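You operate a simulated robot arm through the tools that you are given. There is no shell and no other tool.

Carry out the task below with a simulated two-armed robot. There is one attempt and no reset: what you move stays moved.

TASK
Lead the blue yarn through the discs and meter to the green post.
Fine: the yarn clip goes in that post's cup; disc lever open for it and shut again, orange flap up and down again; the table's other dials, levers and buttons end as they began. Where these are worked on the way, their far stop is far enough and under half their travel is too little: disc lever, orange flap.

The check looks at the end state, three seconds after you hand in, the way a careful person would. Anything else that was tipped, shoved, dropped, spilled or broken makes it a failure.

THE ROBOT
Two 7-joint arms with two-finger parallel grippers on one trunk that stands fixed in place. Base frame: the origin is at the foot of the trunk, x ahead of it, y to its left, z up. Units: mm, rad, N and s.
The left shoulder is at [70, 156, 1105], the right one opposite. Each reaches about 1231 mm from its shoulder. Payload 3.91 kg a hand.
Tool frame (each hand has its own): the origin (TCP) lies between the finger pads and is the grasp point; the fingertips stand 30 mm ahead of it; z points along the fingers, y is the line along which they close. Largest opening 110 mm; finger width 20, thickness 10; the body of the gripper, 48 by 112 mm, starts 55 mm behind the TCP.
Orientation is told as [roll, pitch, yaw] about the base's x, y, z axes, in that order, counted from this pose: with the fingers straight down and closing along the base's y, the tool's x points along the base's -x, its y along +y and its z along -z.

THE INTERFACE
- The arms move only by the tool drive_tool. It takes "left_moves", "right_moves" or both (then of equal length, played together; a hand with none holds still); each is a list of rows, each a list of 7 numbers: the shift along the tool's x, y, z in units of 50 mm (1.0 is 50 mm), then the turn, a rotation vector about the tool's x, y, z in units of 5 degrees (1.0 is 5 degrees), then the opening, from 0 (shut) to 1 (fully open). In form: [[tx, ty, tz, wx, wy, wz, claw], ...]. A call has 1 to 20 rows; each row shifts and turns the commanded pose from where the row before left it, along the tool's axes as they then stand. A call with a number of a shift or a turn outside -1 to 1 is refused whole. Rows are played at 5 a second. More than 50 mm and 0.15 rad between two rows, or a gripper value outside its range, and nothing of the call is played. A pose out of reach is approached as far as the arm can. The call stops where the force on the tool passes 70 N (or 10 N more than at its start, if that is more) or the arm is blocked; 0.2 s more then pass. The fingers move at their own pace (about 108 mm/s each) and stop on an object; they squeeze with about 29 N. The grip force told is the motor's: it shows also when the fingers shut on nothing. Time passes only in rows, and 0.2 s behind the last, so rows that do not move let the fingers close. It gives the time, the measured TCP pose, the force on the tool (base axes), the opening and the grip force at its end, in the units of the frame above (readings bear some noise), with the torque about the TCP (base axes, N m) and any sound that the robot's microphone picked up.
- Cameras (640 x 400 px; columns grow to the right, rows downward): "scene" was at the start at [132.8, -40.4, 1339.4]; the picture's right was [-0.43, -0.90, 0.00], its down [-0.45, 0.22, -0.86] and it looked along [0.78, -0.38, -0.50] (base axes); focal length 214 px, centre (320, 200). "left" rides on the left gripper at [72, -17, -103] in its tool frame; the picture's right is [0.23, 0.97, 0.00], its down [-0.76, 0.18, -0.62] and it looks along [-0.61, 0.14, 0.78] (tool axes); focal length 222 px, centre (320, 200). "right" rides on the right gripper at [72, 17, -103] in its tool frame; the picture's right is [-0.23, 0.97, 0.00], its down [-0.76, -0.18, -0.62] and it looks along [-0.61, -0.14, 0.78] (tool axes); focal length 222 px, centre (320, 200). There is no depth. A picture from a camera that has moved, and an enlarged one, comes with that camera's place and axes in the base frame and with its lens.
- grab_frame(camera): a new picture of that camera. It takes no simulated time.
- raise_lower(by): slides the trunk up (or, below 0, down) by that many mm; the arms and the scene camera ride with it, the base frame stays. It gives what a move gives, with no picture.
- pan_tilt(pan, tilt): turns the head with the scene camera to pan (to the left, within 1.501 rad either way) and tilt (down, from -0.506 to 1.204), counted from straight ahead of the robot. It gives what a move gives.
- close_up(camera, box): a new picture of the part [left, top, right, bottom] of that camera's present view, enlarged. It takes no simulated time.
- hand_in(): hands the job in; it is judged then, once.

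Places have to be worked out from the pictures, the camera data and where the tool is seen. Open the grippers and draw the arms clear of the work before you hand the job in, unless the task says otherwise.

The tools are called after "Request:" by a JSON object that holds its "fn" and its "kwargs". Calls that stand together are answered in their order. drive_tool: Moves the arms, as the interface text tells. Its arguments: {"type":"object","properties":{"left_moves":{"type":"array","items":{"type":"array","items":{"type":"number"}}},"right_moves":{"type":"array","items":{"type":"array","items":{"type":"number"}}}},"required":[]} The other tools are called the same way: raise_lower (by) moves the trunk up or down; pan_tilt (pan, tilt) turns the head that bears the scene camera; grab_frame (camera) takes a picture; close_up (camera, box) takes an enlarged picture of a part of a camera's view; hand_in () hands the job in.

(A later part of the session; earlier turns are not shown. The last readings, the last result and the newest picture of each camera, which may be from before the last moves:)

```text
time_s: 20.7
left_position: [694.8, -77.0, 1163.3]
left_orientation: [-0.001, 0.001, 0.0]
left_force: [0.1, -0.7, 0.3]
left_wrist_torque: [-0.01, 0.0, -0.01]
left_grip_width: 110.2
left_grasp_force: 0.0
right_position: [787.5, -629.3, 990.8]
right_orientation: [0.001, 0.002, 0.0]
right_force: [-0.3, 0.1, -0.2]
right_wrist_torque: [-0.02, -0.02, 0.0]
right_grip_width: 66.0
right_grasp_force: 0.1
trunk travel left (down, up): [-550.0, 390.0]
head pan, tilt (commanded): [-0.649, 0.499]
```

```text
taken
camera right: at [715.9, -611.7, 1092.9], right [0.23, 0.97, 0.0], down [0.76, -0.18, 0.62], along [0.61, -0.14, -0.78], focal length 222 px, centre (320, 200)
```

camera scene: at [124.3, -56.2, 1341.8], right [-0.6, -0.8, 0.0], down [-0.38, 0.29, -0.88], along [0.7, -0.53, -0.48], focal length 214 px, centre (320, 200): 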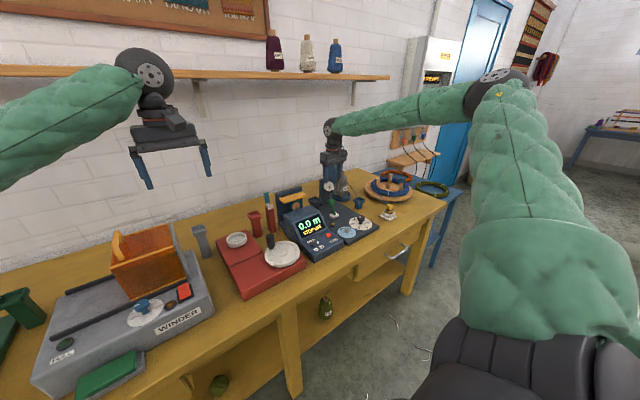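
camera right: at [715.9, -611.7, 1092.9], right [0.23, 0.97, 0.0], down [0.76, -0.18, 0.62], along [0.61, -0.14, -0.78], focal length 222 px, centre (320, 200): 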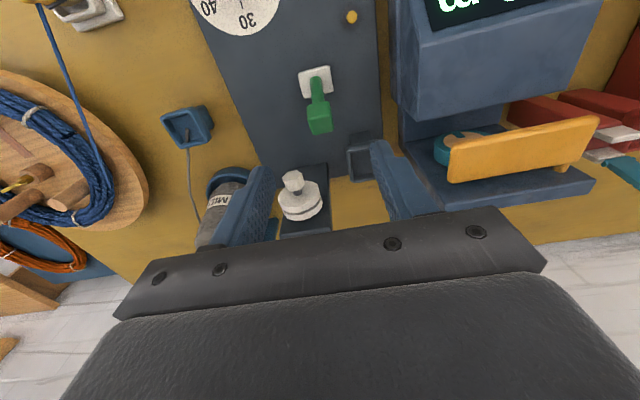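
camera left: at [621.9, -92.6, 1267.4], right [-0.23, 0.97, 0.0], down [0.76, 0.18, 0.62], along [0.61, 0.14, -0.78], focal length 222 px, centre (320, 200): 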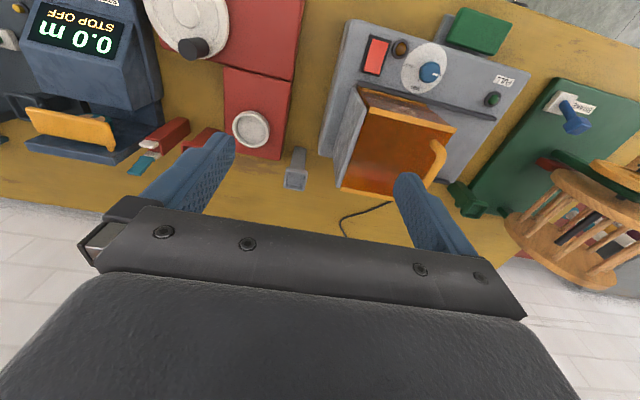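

The right camera now sees the lever, discs, cups and flap well. I zoom for finer positions.

Request:
{"fn": "close_up", "kwargs": {"camera": "right", "box": [270, 50, 398, 130]}}

Request:
{"fn": "close_up", "kwargs": {"camera": "right", "box": [240, 140, 368, 220]}}

Request:
{"fn": "close_up", "kwargs": {"camera": "right", "box": [416, 100, 608, 220]}}

Request:
{"fn": "close_up", "kwargs": {"camera": "scene", "box": [300, 150, 364, 230]}}

```text
5.00 times, centred on (334, 90) of right
camera zoom: at [715.9, -611.7, 1092.9], right [0.23, 0.97, 0.0], down [0.76, -0.18, 0.62], along [0.61, -0.14, -0.78], focal length 1111 px, centre (250, 750)
```

zoom: 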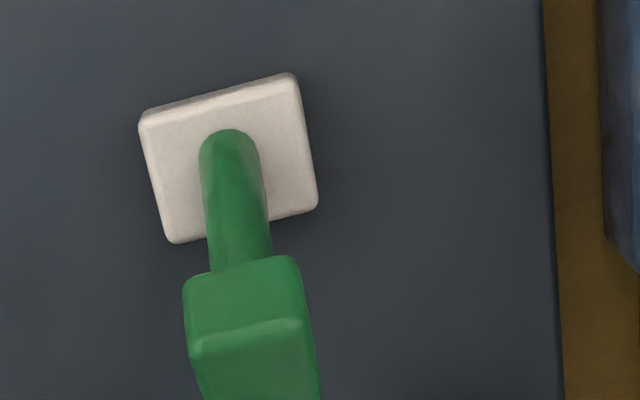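

```text
5.00 times, centred on (304, 180) of right
camera zoom: at [715.9, -611.7, 1092.9], right [0.23, 0.97, 0.0], down [0.76, -0.18, 0.62], along [0.61, -0.14, -0.78], focal length 1111 px, centre (400, 300)
```

zoom: 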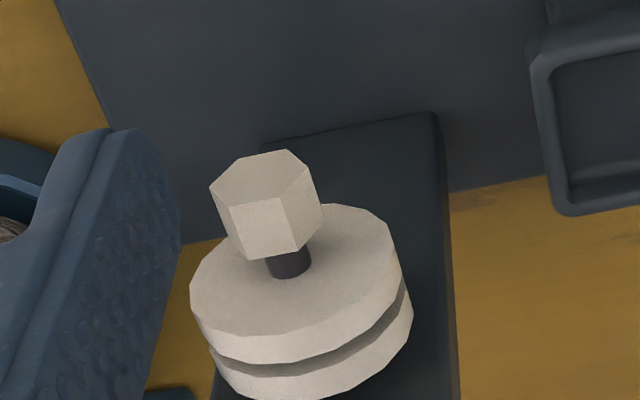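

```text
3.33 times, centred on (512, 160) of right
camera zoom: at [715.9, -611.7, 1092.9], right [0.23, 0.97, 0.0], down [0.76, -0.18, 0.62], along [0.61, -0.14, -0.78], focal length 740 px, centre (-320, 333)
```

zoom: 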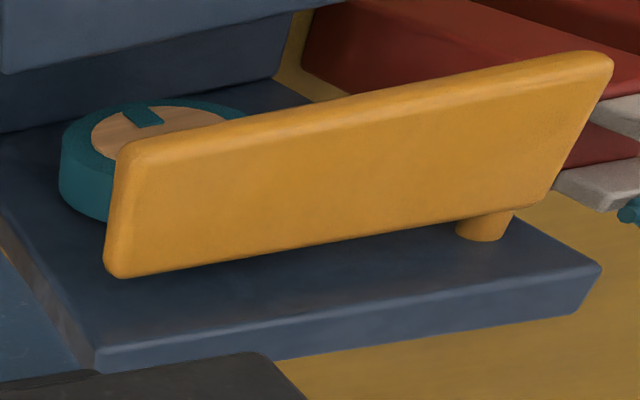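

```text
5.00 times, centred on (332, 190) of scene
camera zoom: at [124.3, -56.2, 1341.8], right [-0.6, -0.8, 0.0], down [-0.38, 0.29, -0.88], along [0.7, -0.53, -0.48], focal length 1072 px, centre (260, 250)
```

zoom: 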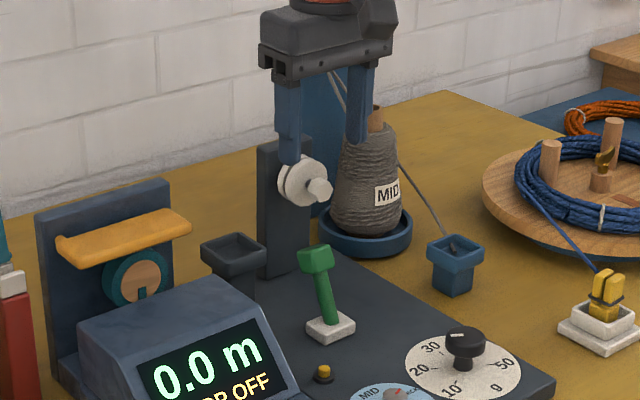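

The flap's hinge pin runs along x at its +y end (y≈-405), so its free -y end swings up. Lever knob is at about (797,-629,867 top), leaning toward the discs. I descend over the knob with fingers either side in y.

Request:
{"fn": "drive_tool", "kwargs": {"right_moves": [[-0.15, 0, 0.9, 0, 0, 0, 0.6], [0, 0, 0.9, 0, 0, 0, 0.6], [0, 0, 0.88, 0, 0, 0, 0.6], [0, 0, 0, 0, 0, 0, 0.6]]}}

Request:
{"fn": "grab_frame", "kwargs": {"camera": "right"}}

Request:
{"fn": "close_up", "kwargs": {"camera": "scene", "box": [300, 170, 364, 230]}}

```text
time_s: 21.7
left_position: [695.4, -76.4, 1164.3]
left_orientation: [-0.002, -0.001, 0.001]
left_force: [-0.2, 0.7, -0.8]
left_wrist_torque: [0.0, 0.03, 0.01]
left_grip_width: 109.9
left_grasp_force: 0.0
right_position: [796.1, -626.8, 860.6]
right_orientation: [0.0, 0.0, 0.0]
right_force: [1.0, 0.2, 0.3]
right_wrist_torque: [0.0, 0.0, 0.01]
right_grip_width: 65.9
right_grasp_force: 0.1
trunk travel left (down, up): [-550.0, 390.0]
head pan, tilt (commanded): [-0.649, 0.499]
```

```text
taken
camera right: at [724.9, -610.1, 961.3], right [0.23, 0.97, 0.0], down [0.76, -0.18, 0.62], along [0.61, -0.14, -0.78], focal length 222 px, centre (320, 200)
```

right: 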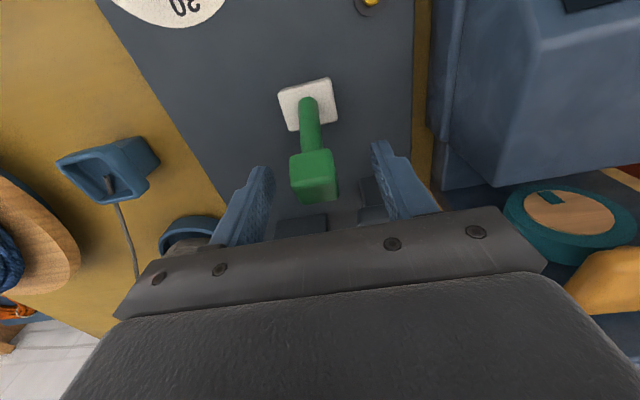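

```text
6.67 times, centred on (332, 200) of scene
camera zoom: at [123.3, -55.9, 1341.9], right [-0.6, -0.8, 0.0], down [-0.38, 0.29, -0.88], along [0.7, -0.53, -0.48], focal length 1430 px, centre (240, 200)
```

zoom: 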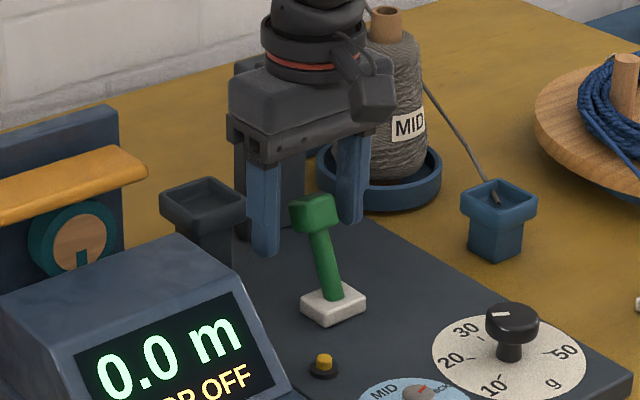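

The fingers straddle the knob; I nudge 5 mm back and 6 mm down, then close on it.

Request:
{"fn": "drive_tool", "kwargs": {"right_moves": [[0.1, 0, 0.12, 0, 0, 0, 0.6], [0, 0, 0, 0, 0, 0, 0.1], [0, 0, 0, 0, 0, 0, 0.1], [0, 0, 0, 0, 0, 0, 0.1]]}}

Request:
{"fn": "close_up", "kwargs": {"camera": "scene", "box": [300, 170, 364, 230]}}

```text
time_s: 22.7
left_position: [695.4, -77.9, 1164.4]
left_orientation: [0.002, -0.001, 0.004]
left_force: [-0.1, 0.7, 0.1]
left_wrist_torque: [-0.03, -0.03, 0.02]
left_grip_width: 110.1
left_grasp_force: 0.1
right_position: [792.2, -629.6, 852.2]
right_orientation: [0.0, 0.0, -0.002]
right_force: [5.8, -22.4, 5.5]
right_wrist_torque: [-0.29, -0.15, -0.01]
right_grip_width: 25.9
right_grasp_force: 45.3
trunk travel left (down, up): [-550.0, 390.0]
head pan, tilt (commanded): [-0.649, 0.499]
```

```text
6.67 times, centred on (332, 200) of scene
camera zoom: at [124.1, -57.8, 1341.8], right [-0.6, -0.8, 0.0], down [-0.38, 0.29, -0.88], along [0.7, -0.53, -0.48], focal length 1430 px, centre (240, 200)
```

zoom: 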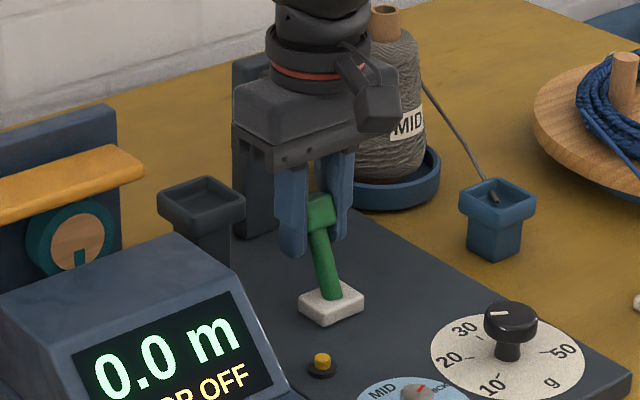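

Gripped (25.9 mm wide). I now pull the lever toward the robot (-x) gently in small steps, watching force.

Request:
{"fn": "drive_tool", "kwargs": {"right_moves": [[0.1, -0.03, -0.01, 0, 0, 0, 0.1], [0.1, 0, -0.01, 0, 0, 0, 0.1], [0.1, 0, -0.01, 0, 0, 0, 0.1], [0.1, 0, -0.01, 0, 0, 0, 0.1]]}}

Request:
{"fn": "close_up", "kwargs": {"camera": "scene", "box": [300, 170, 364, 230]}}

```text
time_s: 23.7
left_position: [695.6, -78.0, 1162.6]
left_orientation: [0.0, 0.001, 0.0]
left_force: [0.0, -0.6, 0.0]
left_wrist_torque: [-0.02, -0.01, 0.01]
left_grip_width: 110.2
left_grasp_force: 0.0
right_position: [773.1, -629.9, 852.7]
right_orientation: [0.001, -0.001, 0.001]
right_force: [20.1, -25.6, 5.4]
right_wrist_torque: [0.01, -1.16, 0.07]
right_grip_width: 26.0
right_grasp_force: 45.0
trunk travel left (down, up): [-550.0, 390.0]
head pan, tilt (commanded): [-0.649, 0.499]
```

```text
6.67 times, centred on (332, 200) of scene
camera zoom: at [124.8, -58.0, 1341.6], right [-0.6, -0.8, 0.0], down [-0.38, 0.29, -0.88], along [0.7, -0.53, -0.48], focal length 1430 px, centre (240, 200)
```

zoom: 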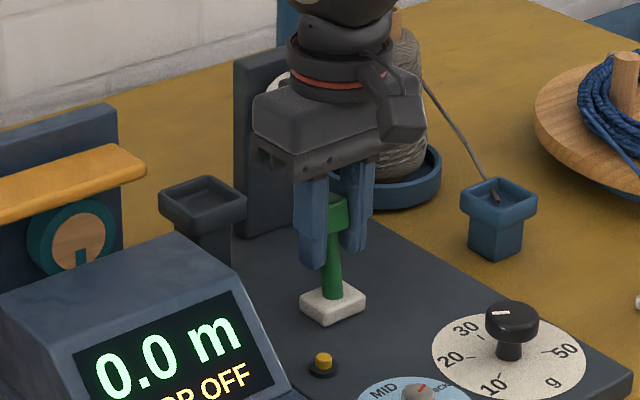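

The lever follows and is now upright with ~20 N resistance. I continue pulling toward -x to its far stop.

Request:
{"fn": "drive_tool", "kwargs": {"right_moves": [[0.1, -0.06, 0, 0, 0, 0, 0.1], [0.1, 0, 0.01, 0, 0, 0, 0.1], [0.1, 0, 0.02, 0, 0, 0, 0.1], [0.1, 0, 0.02, 0, 0, 0, 0.1]]}}

Request:
{"fn": "close_up", "kwargs": {"camera": "scene", "box": [300, 170, 364, 230]}}

```text
time_s: 24.7
left_position: [697.0, -75.0, 1163.6]
left_orientation: [-0.001, 0.002, 0.0]
left_force: [-0.7, -0.3, -0.6]
left_wrist_torque: [0.02, -0.01, 0.04]
left_grip_width: 110.2
left_grasp_force: 0.0
right_position: [753.0, -629.8, 851.6]
right_orientation: [0.002, 0.0, 0.001]
right_force: [20.8, 32.2, -2.8]
right_wrist_torque: [-0.09, -1.12, 0.02]
right_grip_width: 26.0
right_grasp_force: 44.9
trunk travel left (down, up): [-550.0, 390.0]
head pan, tilt (commanded): [-0.649, 0.499]
```

```text
6.67 times, centred on (332, 200) of scene
camera zoom: at [125.7, -53.5, 1341.6], right [-0.6, -0.8, 0.0], down [-0.38, 0.29, -0.88], along [0.7, -0.53, -0.48], focal length 1430 px, centre (240, 200)
```

zoom: 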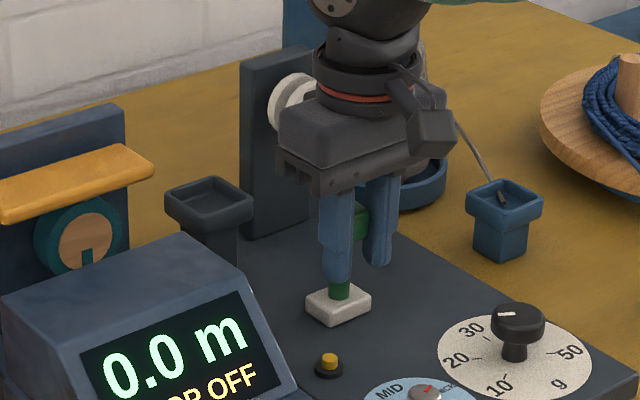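

The lever now leans toward the robot. I push on a bit further to find the stop.

Request:
{"fn": "drive_tool", "kwargs": {"right_moves": [[0.1, 0.033, 0.03, 0, 0, 0, 0.1], [0.1, 0, 0.03, 0, 0, 0, 0.1]]}}

Request:
{"fn": "close_up", "kwargs": {"camera": "scene", "box": [300, 170, 364, 230]}}

```text
time_s: 25.3
left_position: [694.9, -74.1, 1163.6]
left_orientation: [-0.003, 0.001, 0.002]
left_force: [0.8, 0.0, -0.1]
left_wrist_torque: [-0.02, 0.0, -0.02]
left_grip_width: 110.0
left_grasp_force: 0.0
right_position: [741.9, -630.3, 849.8]
right_orientation: [-0.004, 0.001, -0.001]
right_force: [17.3, 17.0, 10.7]
right_wrist_torque: [0.22, -1.2, 0.08]
right_grip_width: 26.0
right_grasp_force: 45.1
trunk travel left (down, up): [-550.0, 390.0]
head pan, tilt (commanded): [-0.649, 0.499]
```

```text
6.67 times, centred on (332, 200) of scene
camera zoom: at [124.5, -54.5, 1342.0], right [-0.6, -0.8, 0.0], down [-0.38, 0.29, -0.88], along [0.7, -0.53, -0.48], focal length 1430 px, centre (240, 200)
```

zoom: 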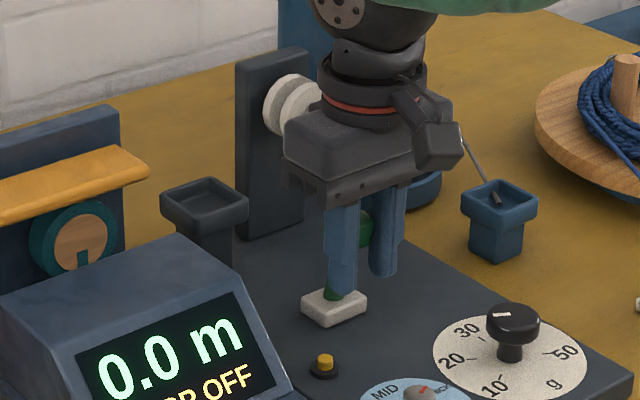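

Still moving with no hard stop and the disc gap is visibly widening. I continue in small steps.

Request:
{"fn": "drive_tool", "kwargs": {"right_moves": [[0.1, 0.01, 0.04, 0, 0, 0, 0.1], [0.1, 0, 0.045, 0, 0, 0, 0.1]]}}

Request:
{"fn": "close_up", "kwargs": {"camera": "scene", "box": [300, 160, 380, 230]}}

```text
time_s: 25.9
left_position: [695.4, -75.1, 1163.6]
left_orientation: [-0.001, 0.0, 0.001]
left_force: [-0.1, -0.2, -0.1]
left_wrist_torque: [0.02, 0.02, -0.02]
left_grip_width: 110.1
left_grasp_force: 0.1
right_position: [732.6, -630.2, 844.5]
right_orientation: [0.001, 0.0, 0.0]
right_force: [18.6, 11.0, 10.1]
right_wrist_torque: [0.15, -1.28, 0.05]
right_grip_width: 25.8
right_grasp_force: 45.2
trunk travel left (down, up): [-550.0, 390.0]
head pan, tilt (commanded): [-0.649, 0.499]
```

```text
5.71 times, centred on (340, 195) of scene
camera zoom: at [124.6, -54.9, 1341.8], right [-0.6, -0.8, 0.0], down [-0.38, 0.29, -0.88], along [0.7, -0.53, -0.48], focal length 1226 px, centre (206, 229)
```

zoom: 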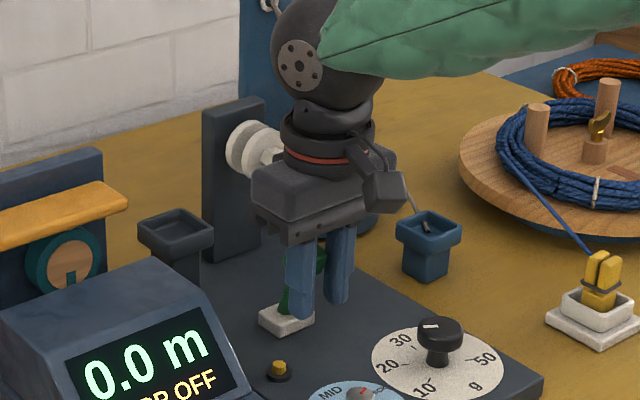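

Still yielding at ~19 N. Continuing further in small steps.

Request:
{"fn": "drive_tool", "kwargs": {"right_moves": [[0.1, 0.01, 0.055, 0, 0, 0, 0.1], [0.1, 0, 0.06, 0, 0, 0, 0.1]]}}

Request:
{"fn": "close_up", "kwargs": {"camera": "scene", "box": [300, 160, 380, 230]}}

Request:
{"fn": "grab_frame", "kwargs": {"camera": "right"}}

```text
time_s: 26.5
left_position: [696.0, -74.7, 1164.2]
left_orientation: [0.0, 0.001, 0.003]
left_force: [0.0, -0.3, 0.7]
left_wrist_torque: [0.02, 0.01, 0.01]
left_grip_width: 109.9
left_grasp_force: 0.0
right_position: [725.8, -629.6, 839.4]
right_orientation: [-0.002, -0.001, 0.0]
right_force: [32.4, -6.9, 16.5]
right_wrist_torque: [0.05, -0.25, -0.05]
right_grip_width: 25.3
right_grasp_force: 45.6
trunk travel left (down, up): [-550.0, 390.0]
head pan, tilt (commanded): [-0.649, 0.499]
```

```text
5.71 times, centred on (340, 195) of scene
camera zoom: at [125.4, -55.8, 1342.0], right [-0.6, -0.8, 0.0], down [-0.38, 0.29, -0.88], along [0.7, -0.53, -0.48], focal length 1226 px, centre (206, 229)
```

zoom: 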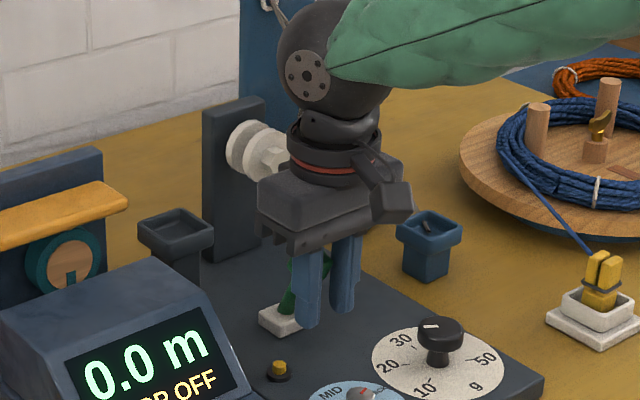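

```text
taken
camera right: at [653.4, -612.4, 940.5], right [0.23, 0.97, 0.0], down [0.76, -0.18, 0.63], along [0.61, -0.14, -0.78], focal length 222 px, centre (320, 200)
```

right: 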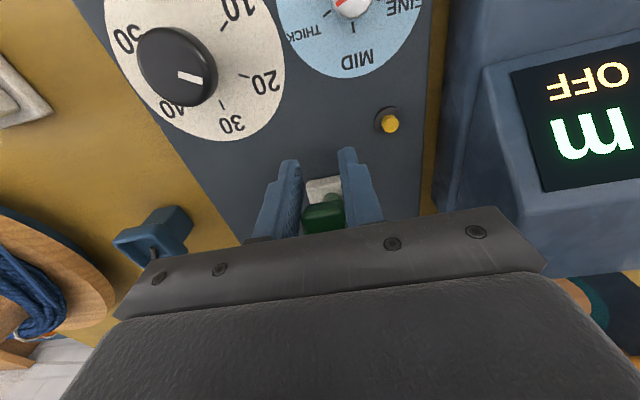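

Force rose and the knob slips toward the finger edge, so the lever is likely at its far stop. I open the fingers, rise clear, and check it stays.

Request:
{"fn": "drive_tool", "kwargs": {"right_moves": [[-0.1, 0, 0, 0, 0, 0, 0.1], [0, 0, 0, 0, 0, 0, 0.6], [0, 0, 0, 0, 0, 0, 0.6], [0, 0, -0.8, 0, 0, 0, 0.6], [0, 0, -0.8, 0, 0, 0, 0.6], [0, 0, -0.8, 0, 0, 0, 0.6], [0, 0, 0, 0, 0, 0, 0.6]]}}

Request:
{"fn": "grab_frame", "kwargs": {"camera": "right"}}

Request:
{"fn": "close_up", "kwargs": {"camera": "scene", "box": [300, 150, 380, 230]}}

```text
time_s: 28.1
left_position: [695.4, -76.1, 1163.7]
left_orientation: [0.0, 0.002, 0.0]
left_force: [0.0, 0.6, 0.1]
left_wrist_torque: [-0.04, 0.0, 0.03]
left_grip_width: 110.1
left_grasp_force: 0.2
right_position: [725.6, -631.5, 959.1]
right_orientation: [0.0, 0.003, 0.0]
right_force: [1.3, -0.1, -0.6]
right_wrist_torque: [0.03, 0.02, -0.01]
right_grip_width: 66.0
right_grasp_force: 0.1
trunk travel left (down, up): [-550.0, 390.0]
head pan, tilt (commanded): [-0.649, 0.499]
```

```text
taken
camera right: at [654.1, -613.5, 1061.1], right [0.23, 0.97, 0.0], down [0.76, -0.18, 0.62], along [0.61, -0.14, -0.78], focal length 222 px, centre (320, 200)
```

right: 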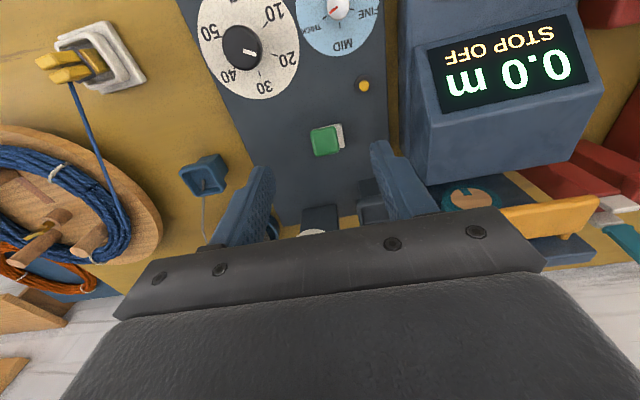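

```text
5.00 times, centred on (340, 190) of scene
camera zoom: at [124.7, -56.5, 1341.7], right [-0.6, -0.8, 0.0], down [-0.38, 0.29, -0.88], along [0.7, -0.53, -0.48], focal length 1072 px, centre (220, 250)
```

zoom: 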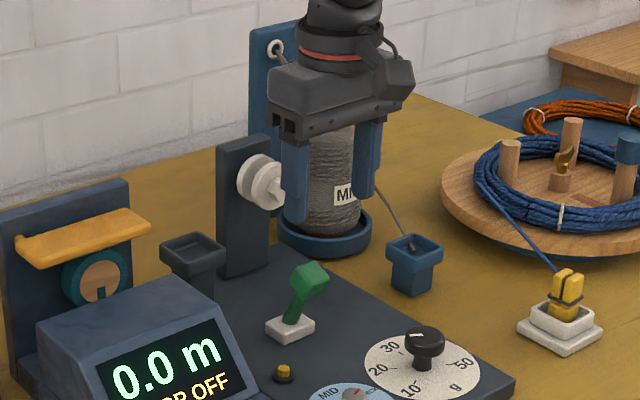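

The lever stays at the open side. Next the flap: I move the right hand in front of the meter and pitch the closed fingers forward (60°) to get a fingertip under the flap's free -y end.

Request:
{"fn": "drive_tool", "kwargs": {"right_moves": [[0.17, 0.9, -0.27, 0, 0, 0, 0.3], [0.17, 0.9, -0.27, 0, 0, 0, 0], [0.17, 0.9, -0.27, 0, 0, 0, 0], [0, 0, 0, 0, -1, 0, 0], [0, 0, 0, 0, -1, 0, 0], [0, 0, 0, 0, -1, 0, 0], [0, 0, 0, 0, -1, 0, 0], [0, 0, 0, 0, -1, 0, 0], [0, 0, 0, 0, -1, 0, 0], [0, 0, 0, 0, -1, 0, 0], [0, 0, 0, 0, -1, 0, 0], [0, 0, 0, 0, -1, 0, 0], [0, 0, 0, 0, -1, 0, 0], [0, 0, 0, 0, -1, 0, 0], [0, 0, 0, 0, -1, 0, 0], [0, 0, 0, 0, 0, 0, 0]]}}

Request:
{"fn": "grab_frame", "kwargs": {"camera": "scene"}}

Request:
{"fn": "grab_frame", "kwargs": {"camera": "right"}}

```text
time_s: 31.5
left_position: [695.7, -76.2, 1163.3]
left_orientation: [0.001, 0.0, 0.002]
left_force: [0.6, 0.3, -0.8]
left_wrist_torque: [-0.02, -0.03, -0.02]
left_grip_width: 110.0
left_grasp_force: 0.2
right_position: [702.5, -493.4, 999.4]
right_orientation: [0.0, -1.049, 0.002]
right_force: [-0.1, -0.4, 0.3]
right_wrist_torque: [0.0, 0.01, 0.02]
right_grip_width: 0.1
right_grasp_force: 29.1
trunk travel left (down, up): [-550.0, 390.0]
head pan, tilt (commanded): [-0.649, 0.499]
```

```text
taken
camera scene: at [124.0, -55.8, 1341.8], right [-0.6, -0.8, 0.0], down [-0.38, 0.29, -0.88], along [0.7, -0.53, -0.48], focal length 214 px, centre (320, 200)
```

scene: 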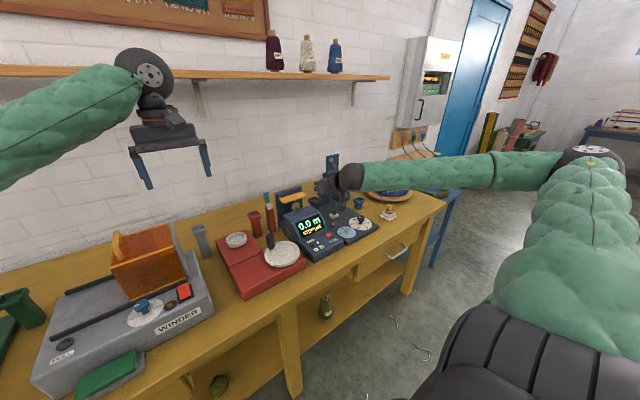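

```text
taken
camera right: at [576.8, -476.9, 985.8], right [0.11, 0.97, 0.2], down [-0.16, -0.18, 0.97], along [0.98, -0.14, 0.14], focal length 222 px, centre (320, 200)
```

right: 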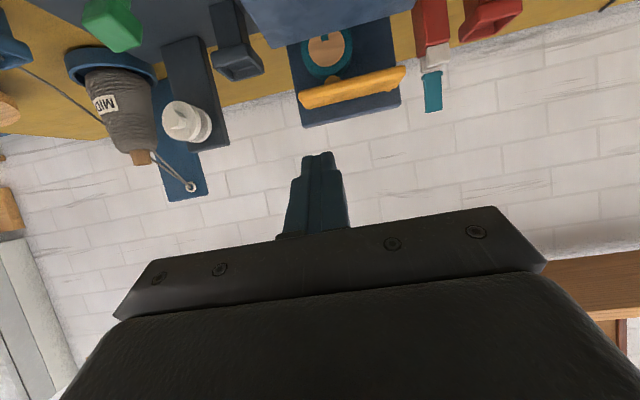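

This frontal (upside-down) view is excellent for exact heights. I zoom on the flap/wheel and on the discs and cutter.

Request:
{"fn": "close_up", "kwargs": {"camera": "right", "box": [280, 10, 440, 130]}}

Request:
{"fn": "close_up", "kwargs": {"camera": "right", "box": [140, 60, 268, 140]}}

Request:
{"fn": "close_up", "kwargs": {"camera": "right", "box": [390, 0, 550, 100]}}

```text
3.33 times, centred on (360, 70) of right
camera zoom: at [576.8, -476.9, 985.8], right [0.11, 0.97, 0.2], down [-0.16, -0.18, 0.97], along [0.98, -0.14, 0.14], focal length 740 px, centre (187, 633)
```

zoom: 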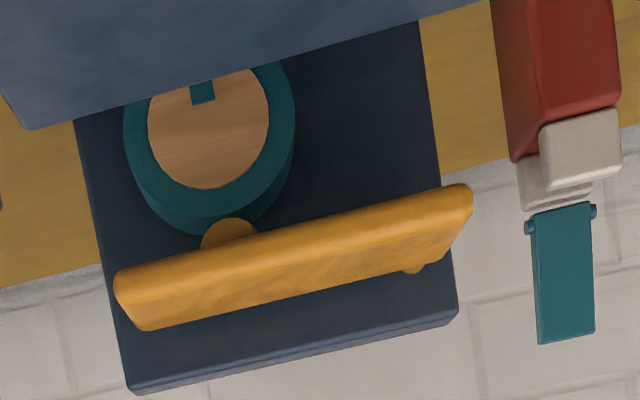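

```text
5.00 times, centred on (204, 100) of right
camera zoom: at [576.8, -476.9, 985.8], right [0.11, 0.97, 0.2], down [-0.16, -0.18, 0.97], along [0.98, -0.14, 0.14], focal length 1111 px, centre (900, 700)
```

zoom: 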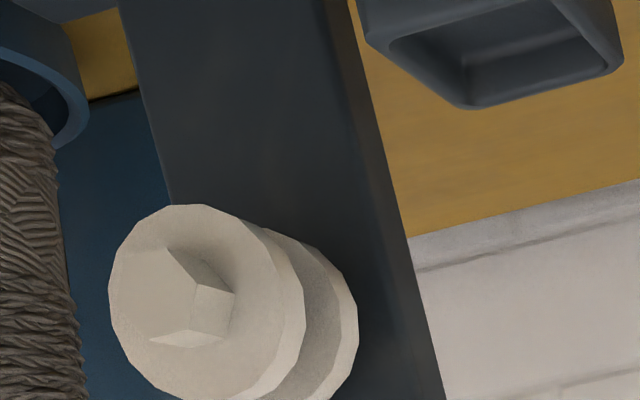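

```text
4.00 times, centred on (470, 50) of right
camera zoom: at [576.8, -476.9, 985.8], right [0.11, 0.97, 0.2], down [-0.16, -0.18, 0.97], along [0.98, -0.14, 0.14], focal length 888 px, centre (-280, 800)
```

zoom: 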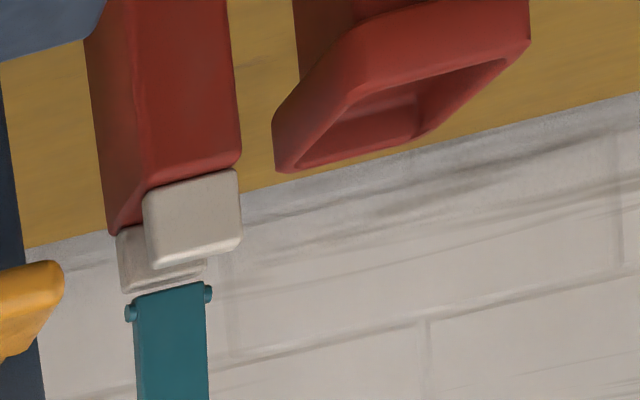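

The flap carries a pinch roller underneath; slab bottom z≈902, wheel top z≈882, pin near (y≈-410, z≈907). I bring the fingertip low over the meter housing, just short of the flap.

Request:
{"fn": "drive_tool", "kwargs": {"right_moves": [[0.421, -0.044, 0.53, 0, 0, 0, 0], [0.421, -0.044, 0.53, 0, 0, 0, 0], [0.421, -0.044, 0.53, 0, 0, 0, 0], [-0.1, 0, 0.3, 0, 0, 0, 0], [-0.1, 0, 0.3, 0, 0, 0, 0], [0, 0, 0, 0, 0, 0, 0]]}}

Request:
{"fn": "close_up", "kwargs": {"camera": "scene", "box": [250, 165, 346, 225]}}

Request:
{"fn": "grab_frame", "kwargs": {"camera": "right"}}

Request:
{"fn": "grab_frame", "kwargs": {"camera": "left"}}

```text
time_s: 32.9
left_position: [695.4, -76.9, 1164.7]
left_orientation: [-0.001, 0.0, 0.001]
left_force: [0.2, -1.0, 0.5]
left_wrist_torque: [0.0, -0.01, 0.02]
left_grip_width: 110.0
left_grasp_force: 0.0
right_position: [769.2, -497.9, 900.5]
right_orientation: [0.001, -1.047, 0.001]
right_force: [0.1, 0.1, 0.2]
right_wrist_torque: [-0.02, -0.03, 0.0]
right_grip_width: 0.0
right_grasp_force: 28.7
trunk travel left (down, up): [-550.0, 390.0]
head pan, tilt (commanded): [-0.649, 0.499]
```

```text
6.67 times, centred on (298, 195) of scene
camera zoom: at [123.5, -56.3, 1341.9], right [-0.6, -0.8, 0.0], down [-0.38, 0.29, -0.88], along [0.7, -0.53, -0.48], focal length 1430 px, centre (467, 233)
```

zoom: 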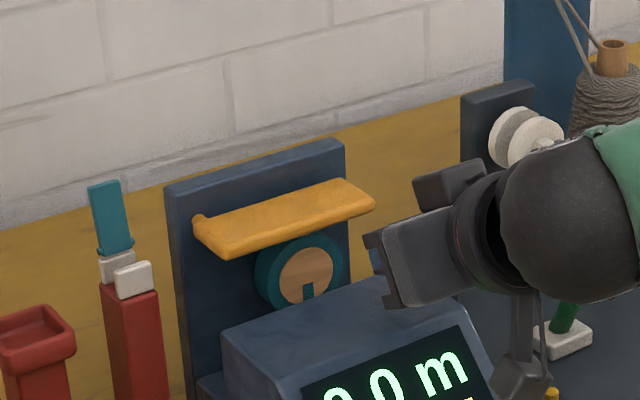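

```text
taken
camera right: at [645.0, -480.7, 887.2], right [0.11, 0.97, 0.2], down [-0.16, -0.18, 0.97], along [0.98, -0.14, 0.13], focal length 222 px, centre (320, 200)
```

right: 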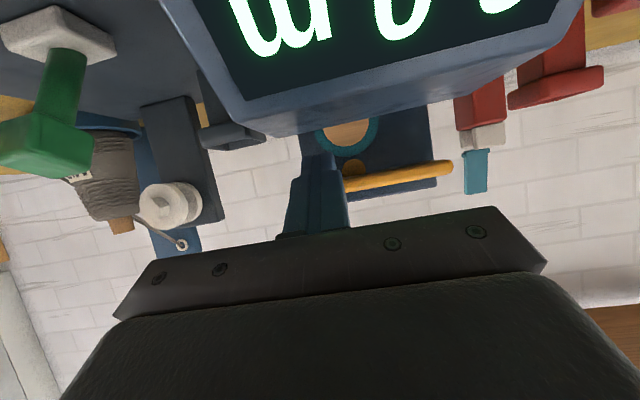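

```text
taken
camera left: at [621.5, -92.7, 1267.6], right [-0.23, 0.97, 0.0], down [0.76, 0.18, 0.62], along [0.61, 0.14, -0.78], focal length 222 px, centre (320, 200)
```

left: 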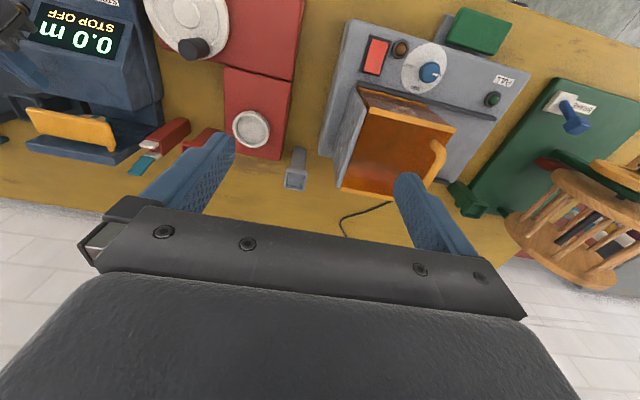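

Fingertip is lined up below the flap's free end and clear of the housing. I slide it in under the flap.

Request:
{"fn": "drive_tool", "kwargs": {"right_moves": [[-0.1, -0.02, 0.34, 0, 0, 0, 0], [-0.1, -0.02, 0.34, 0, 0, 0, 0], [-0.01, 0, 0.22, 0, 0, 0, 0], [0, 0, 0, 0, 0, 0, 0]]}}

Request:
{"fn": "close_up", "kwargs": {"camera": "scene", "box": [250, 165, 346, 225]}}

Request:
{"fn": "close_up", "kwargs": {"camera": "right", "box": [256, 80, 480, 220]}}

Request:
{"fn": "close_up", "kwargs": {"camera": "left", "box": [0, 60, 160, 160]}}

```text
time_s: 33.9
left_position: [694.3, -76.8, 1163.7]
left_orientation: [0.0, 0.001, 0.002]
left_force: [-0.5, 0.1, -0.6]
left_wrist_torque: [0.02, -0.02, 0.0]
left_grip_width: 110.2
left_grasp_force: 0.1
right_position: [815.1, -502.0, 884.1]
right_orientation: [0.0, -1.047, 0.0]
right_force: [1.3, 0.7, 0.0]
right_wrist_torque: [0.01, 0.04, -0.01]
right_grip_width: 0.0
right_grasp_force: 29.0
trunk travel left (down, up): [-550.0, 390.0]
head pan, tilt (commanded): [-0.649, 0.499]
```

```text
6.67 times, centred on (298, 195) of scene
camera zoom: at [123.7, -56.2, 1341.8], right [-0.6, -0.8, 0.0], down [-0.38, 0.29, -0.88], along [0.7, -0.53, -0.48], focal length 1430 px, centre (467, 233)
```

zoom: 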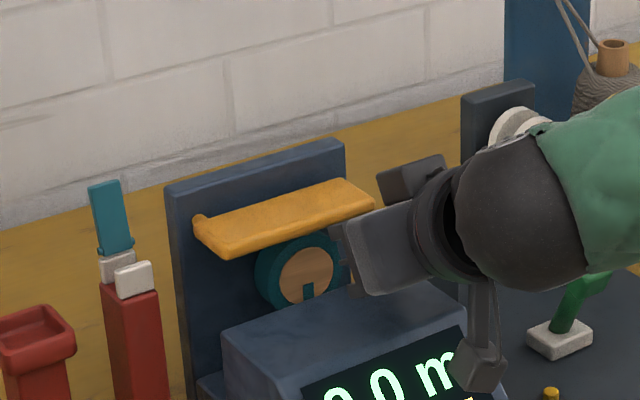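

```text
2.86 times, centred on (368, 150) of right
camera zoom: at [689.7, -484.7, 871.7], right [0.11, 0.97, 0.2], down [-0.16, -0.18, 0.97], along [0.98, -0.14, 0.13], focal length 635 px, centre (183, 343)
```

zoom: 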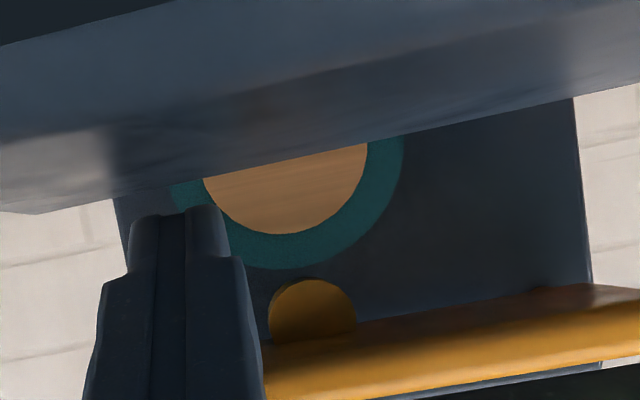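

```text
4.00 times, centred on (80, 110) of left
camera zoom: at [621.7, -92.5, 1267.5], right [-0.23, 0.97, 0.0], down [0.76, 0.18, 0.62], along [0.61, 0.14, -0.78], focal length 888 px, centre (1280, 560)
```

zoom: 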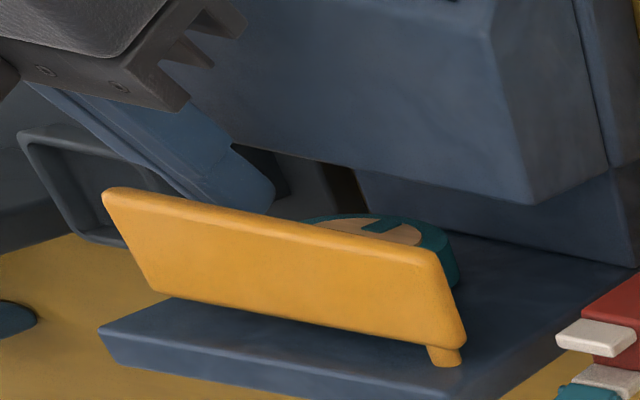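

The tip is under the flap's free end with ~14 mm to go. I lift along the arc about the hinge, first to around 40°.

Request:
{"fn": "drive_tool", "kwargs": {"right_moves": [[-0.13, 0.06, -0.075, 0, 0, 0, 0], [-0.13, 0.06, -0.075, 0, 0, 0, 0], [-0.24, 0, -0.137, 0, 0, 0, 0], [-0.24, 0, -0.137, 0, 0, 0, 0], [-0.24, 0.08, -0.14, 0, 0, 0, 0], [-0.24, 0.09, -0.14, 0, 0, 0, 0], [0, 0, 0, 0, 0, 0, 0]]}}

Request:
{"fn": "close_up", "kwargs": {"camera": "scene", "box": [250, 155, 346, 225]}}

Request:
{"fn": "close_up", "kwargs": {"camera": "left", "box": [0, 40, 192, 160]}}

```text
time_s: 35.5
left_position: [694.7, -76.8, 1163.8]
left_orientation: [0.002, 0.0, 0.002]
left_force: [-0.3, 0.4, 0.3]
left_wrist_torque: [0.01, -0.01, -0.01]
left_grip_width: 109.9
left_grasp_force: 0.0
right_position: [815.7, -486.4, 953.8]
right_orientation: [-0.001, -1.047, -0.001]
right_force: [0.5, 0.9, -0.4]
right_wrist_torque: [0.02, -0.01, -0.01]
right_grip_width: 0.0
right_grasp_force: 28.9
trunk travel left (down, up): [-550.0, 390.0]
head pan, tilt (commanded): [-0.649, 0.499]
```

```text
5.71 times, centred on (298, 190) of scene
camera zoom: at [124.1, -56.5, 1341.8], right [-0.6, -0.8, 0.0], down [-0.38, 0.29, -0.88], along [0.7, -0.53, -0.48], focal length 1226 px, centre (446, 257)
```

zoom: 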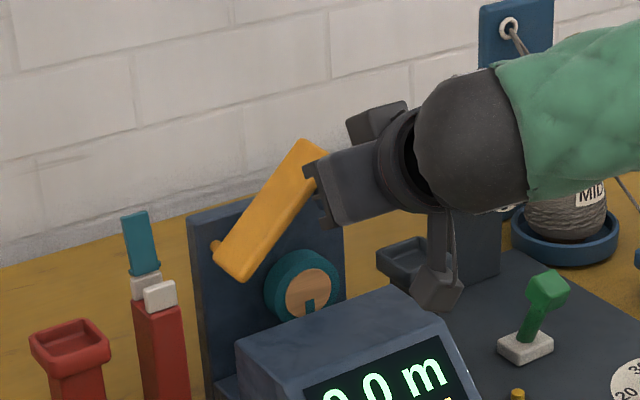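

```text
3.33 times, centred on (96, 100) of left
camera zoom: at [622.1, -92.9, 1267.2], right [-0.23, 0.97, 0.0], down [0.76, 0.18, 0.62], along [0.61, 0.14, -0.78], focal length 740 px, centre (1067, 533)
```

zoom: 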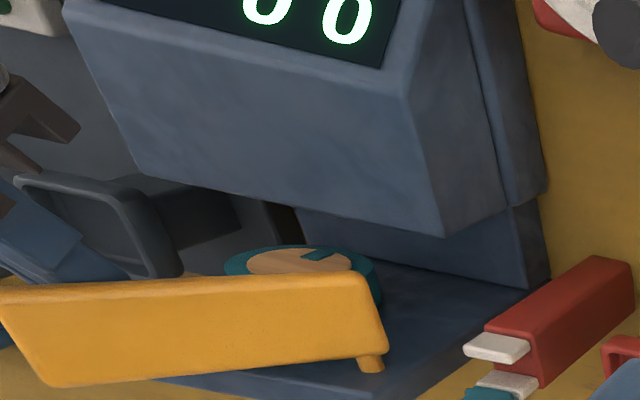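

The flap is up ~45° with almost no force. I continue along the arc to vertical and beyond, toward its stop.

Request:
{"fn": "drive_tool", "kwargs": {"right_moves": [[-0.215, 0.188, -0.124, 0, 0, 0, 0], [-0.215, 0.188, -0.124, 0, 0, 0, 0], [-0.118, 0.203, -0.068, 0, 0, 0, 0], [-0.118, 0.203, -0.068, 0, 0, 0, 0], [-0.065, 0.24, -0.037, 0, 0, 0, 0], [-0.065, 0.24, -0.037, 0, 0, 0, 0], [0, 0, 0, 0, 0, 0, 0]]}}

Request:
{"fn": "close_up", "kwargs": {"camera": "scene", "box": [250, 135, 362, 225]}}

```text
time_s: 36.5
left_position: [693.3, -76.1, 1163.9]
left_orientation: [0.003, 0.001, 0.008]
left_force: [-0.4, 0.8, 0.5]
left_wrist_torque: [-0.08, -0.01, -0.03]
left_grip_width: 109.9
left_grasp_force: 0.0
right_position: [815.3, -464.2, 980.4]
right_orientation: [-0.002, -1.034, -0.027]
right_force: [-13.9, -81.6, -18.0]
right_wrist_torque: [0.15, 0.18, -0.8]
right_grip_width: 0.1
right_grasp_force: 29.2
trunk travel left (down, up): [-550.0, 390.0]
head pan, tilt (commanded): [-0.649, 0.499]
stopped in row 5 (right hand): the force on the tool passed its limit at 80 N (the readings are from after the stop); the commanded pose is now the measured one
```

```text
4.44 times, centred on (306, 180) of scene
camera zoom: at [123.4, -60.5, 1341.9], right [-0.61, -0.79, 0.0], down [-0.38, 0.29, -0.88], along [0.7, -0.53, -0.48], focal length 953 px, centre (382, 289)
```

zoom: 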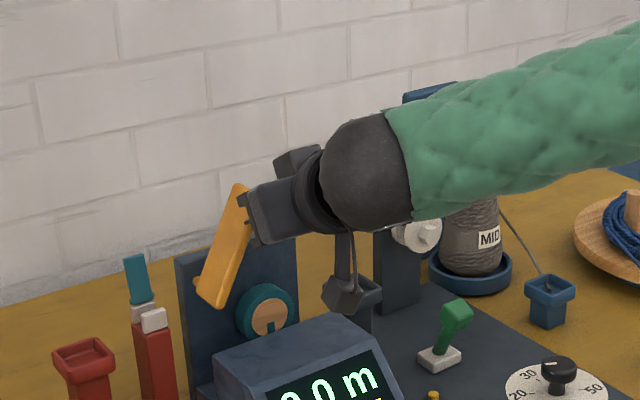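

The flap hit its far stop at around 65°. I back off toward -y to see whether it stays up by itself.

Request:
{"fn": "drive_tool", "kwargs": {"right_moves": [[0, -0.3, 0, 0, 0, 0, 0], [0, -0.3, 0, 0, 0, 0, 0], [0, -0.3, 0, 0, 0, 0, 0], [0, 0, 0, 0, 0, 0, 0]]}}

Request:
{"fn": "close_up", "kwargs": {"camera": "scene", "box": [250, 135, 362, 225]}}

Request:
{"fn": "grab_frame", "kwargs": {"camera": "right"}}

```text
time_s: 37.5
left_position: [695.0, -74.0, 1164.4]
left_orientation: [0.0, 0.0, 0.003]
left_force: [-0.4, -0.6, -0.4]
left_wrist_torque: [-0.02, -0.01, -0.03]
left_grip_width: 109.9
left_grasp_force: 0.1
right_position: [814.5, -498.1, 987.2]
right_orientation: [-0.003, -1.042, -0.007]
right_force: [-0.3, 0.9, -1.2]
right_wrist_torque: [0.02, 0.01, -0.01]
right_grip_width: 0.0
right_grasp_force: 29.1
trunk travel left (down, up): [-550.0, 390.0]
head pan, tilt (commanded): [-0.649, 0.499]
```

```text
4.44 times, centred on (306, 180) of scene
camera zoom: at [124.1, -55.4, 1341.9], right [-0.6, -0.8, 0.0], down [-0.38, 0.29, -0.88], along [0.7, -0.53, -0.48], focal length 953 px, centre (382, 289)
```

zoom: 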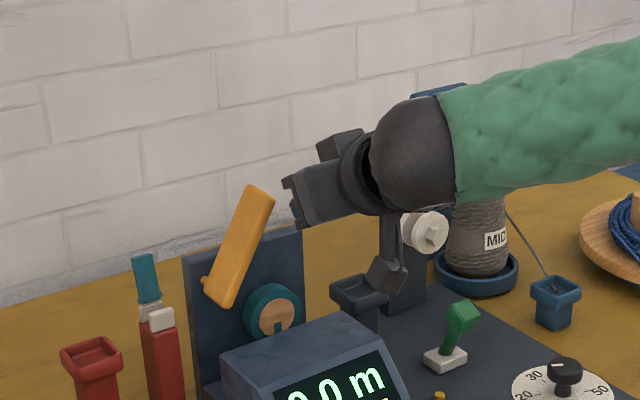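

```text
taken
camera right: at [689.4, -479.7, 975.4], right [0.13, 0.97, 0.19], down [-0.16, -0.17, 0.97], along [0.98, -0.15, 0.13], focal length 222 px, centre (320, 200)
```

right: 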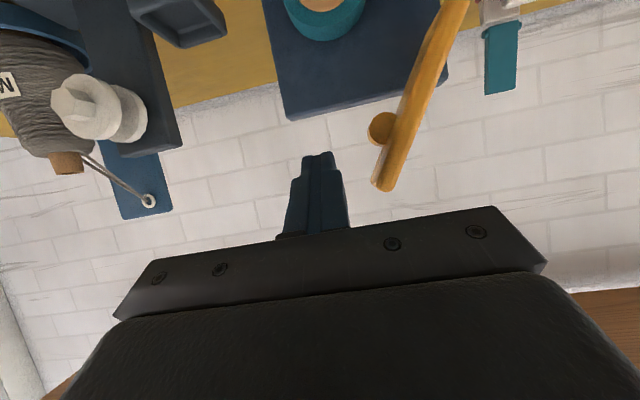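

The flap stays up by itself. I zoom to measure the raised flap's lower end, the wheel top and the disc gap.

Request:
{"fn": "close_up", "kwargs": {"camera": "right", "box": [250, 0, 506, 160]}}

Request:
{"fn": "close_up", "kwargs": {"camera": "right", "box": [20, 40, 212, 160]}}

Request:
{"fn": "close_up", "kwargs": {"camera": "scene", "box": [275, 165, 323, 213]}}

Request:
{"fn": "close_up", "kwargs": {"camera": "scene", "box": [325, 170, 373, 210]}}

```text
2.50 times, centred on (378, 80) of right
camera zoom: at [689.4, -479.7, 975.4], right [0.13, 0.97, 0.19], down [-0.16, -0.17, 0.97], along [0.98, -0.15, 0.13], focal length 555 px, centre (175, 500)
```

zoom: 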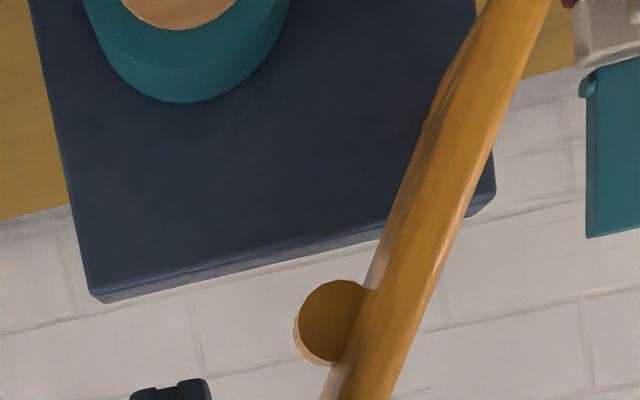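

```text
3.33 times, centred on (116, 100) of right
camera zoom: at [689.4, -479.7, 975.4], right [0.13, 0.97, 0.19], down [-0.16, -0.17, 0.97], along [0.98, -0.15, 0.13], focal length 740 px, centre (1000, 533)
```

zoom: 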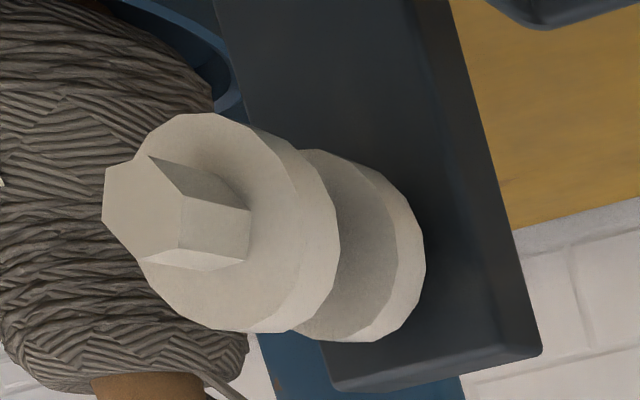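

```text
8.33 times, centred on (299, 189) of scene
camera zoom: at [124.1, -55.4, 1341.9], right [-0.6, -0.8, 0.0], down [-0.38, 0.29, -0.88], along [0.7, -0.53, -0.48], focal length 1787 px, centre (495, 292)
```

zoom: 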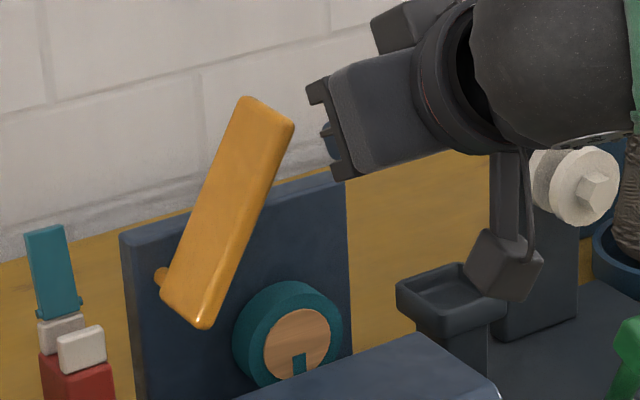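

```text
10.00 times, centred on (349, 190) of scene
camera zoom: at [124.1, -55.4, 1341.9], right [-0.6, -0.8, 0.0], down [-0.38, 0.29, -0.88], along [0.7, -0.53, -0.48], focal length 2145 px, centre (30, 300)
```

zoom: 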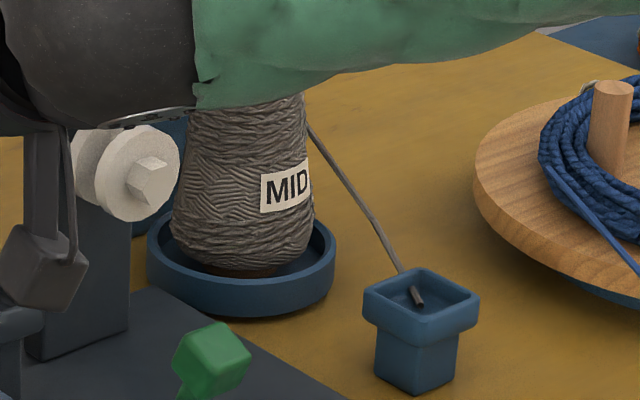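

Disc gap is open (x≈854–867), flap stays up ~60°, its lower end about z 893 at y≈-408. I retract the right hand back to fingers-down, and park the left arm out of the way to the left.

Request:
{"fn": "drive_tool", "kwargs": {"right_moves": [[0.058, -0.2, -0.89, 0, 0, 0, 0.3], [0.058, -0.2, -0.89, 0, 0, 0, 0.5], [0, 0, 0, 0, 1, 0, 0.5], [0, 0, 0, 0, 1, 0, 0.5], [0, 0, 0, 0, 1, 0, 0.5], [0, 0, 0, 0, 1, 0, 0.5], [0, 0, 0, 0, 1, 0, 0.5], [0, 0, 0, 0, 1, 0, 0.5], [0, 0, 0, 0, 1, 0, 0.5], [0, 0, 0, 0, 1, 0, 0.5], [0, 0, 0, 0, 1, 0, 0.5], [0, 0, 0, 0, 1, 0, 0.5], [0, 0, 0, 0, 1, 0, 0.5], [0, 0, 0, 0, 0.95, 0, 0.5], [0, 0, 0, 0, 0, 0, 0.5]], "left_moves": [[0.41, 0.83, 0, 0, 0, 0, 1], [0.41, 0.83, 0, 0, 0, 0, 1], [0.41, 0.83, 0, 0, 0, 0, 1], [0.41, 0.83, 0, 0, 0, 0, 1], [0.41, 0.83, 0, 0, 0, 0, 1], [0.41, 0.83, 0, 0, 0, 0, 1], [0.41, 0.83, 0, 0, 0, 0, 1], [0.41, 0.83, 0, 0, 0, 0, 1], [0.41, 0.83, 0, 0, 0, 0, 1], [0.41, 0.83, 0, 0, 0, 0, 1], [0.41, 0.83, 0, 0, 0, 0, 1], [0.41, 0.83, 0, 0, 0, 0, 1], [0, 0, 0, 0, 0, 0, 1], [0, 0, 0, 0, 0, 0, 1], [0, 0, 0, 0, 0, 0, 1]]}}

Request:
{"fn": "grab_frame", "kwargs": {"camera": "scene"}}

Request:
{"fn": "grab_frame", "kwargs": {"camera": "left"}}

```text
time_s: 40.8
left_position: [446.1, 421.7, 1161.6]
left_orientation: [0.0, -0.002, 0.004]
left_force: [0.1, -0.6, 0.4]
left_wrist_torque: [-0.01, 0.01, -0.02]
left_grip_width: 110.0
left_grasp_force: 0.0
right_position: [734.1, -517.1, 1026.3]
right_orientation: [0.0, 0.006, -0.01]
right_force: [0.6, 0.2, 0.8]
right_wrist_torque: [0.05, 0.02, -0.01]
right_grip_width: 55.0
right_grasp_force: 0.1
trunk travel left (down, up): [-550.0, 390.0]
head pan, tilt (commanded): [-0.649, 0.499]
```

```text
taken
camera scene: at [123.8, -56.3, 1341.8], right [-0.6, -0.8, 0.0], down [-0.38, 0.29, -0.88], along [0.7, -0.53, -0.48], focal length 214 px, centre (320, 200)
```

scene: 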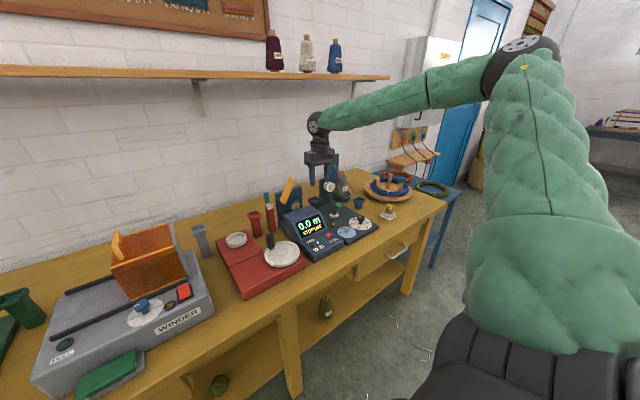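

```text
taken
camera left: at [372.5, 405.2, 1265.9], right [-0.23, 0.97, 0.0], down [0.76, 0.18, 0.62], along [0.61, 0.14, -0.78], focal length 222 px, centre (320, 200)
```

left: 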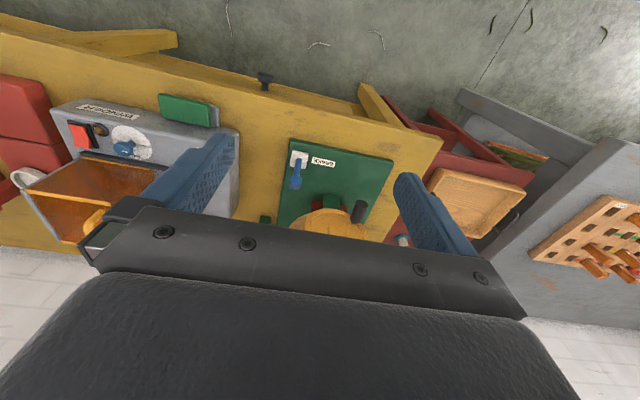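

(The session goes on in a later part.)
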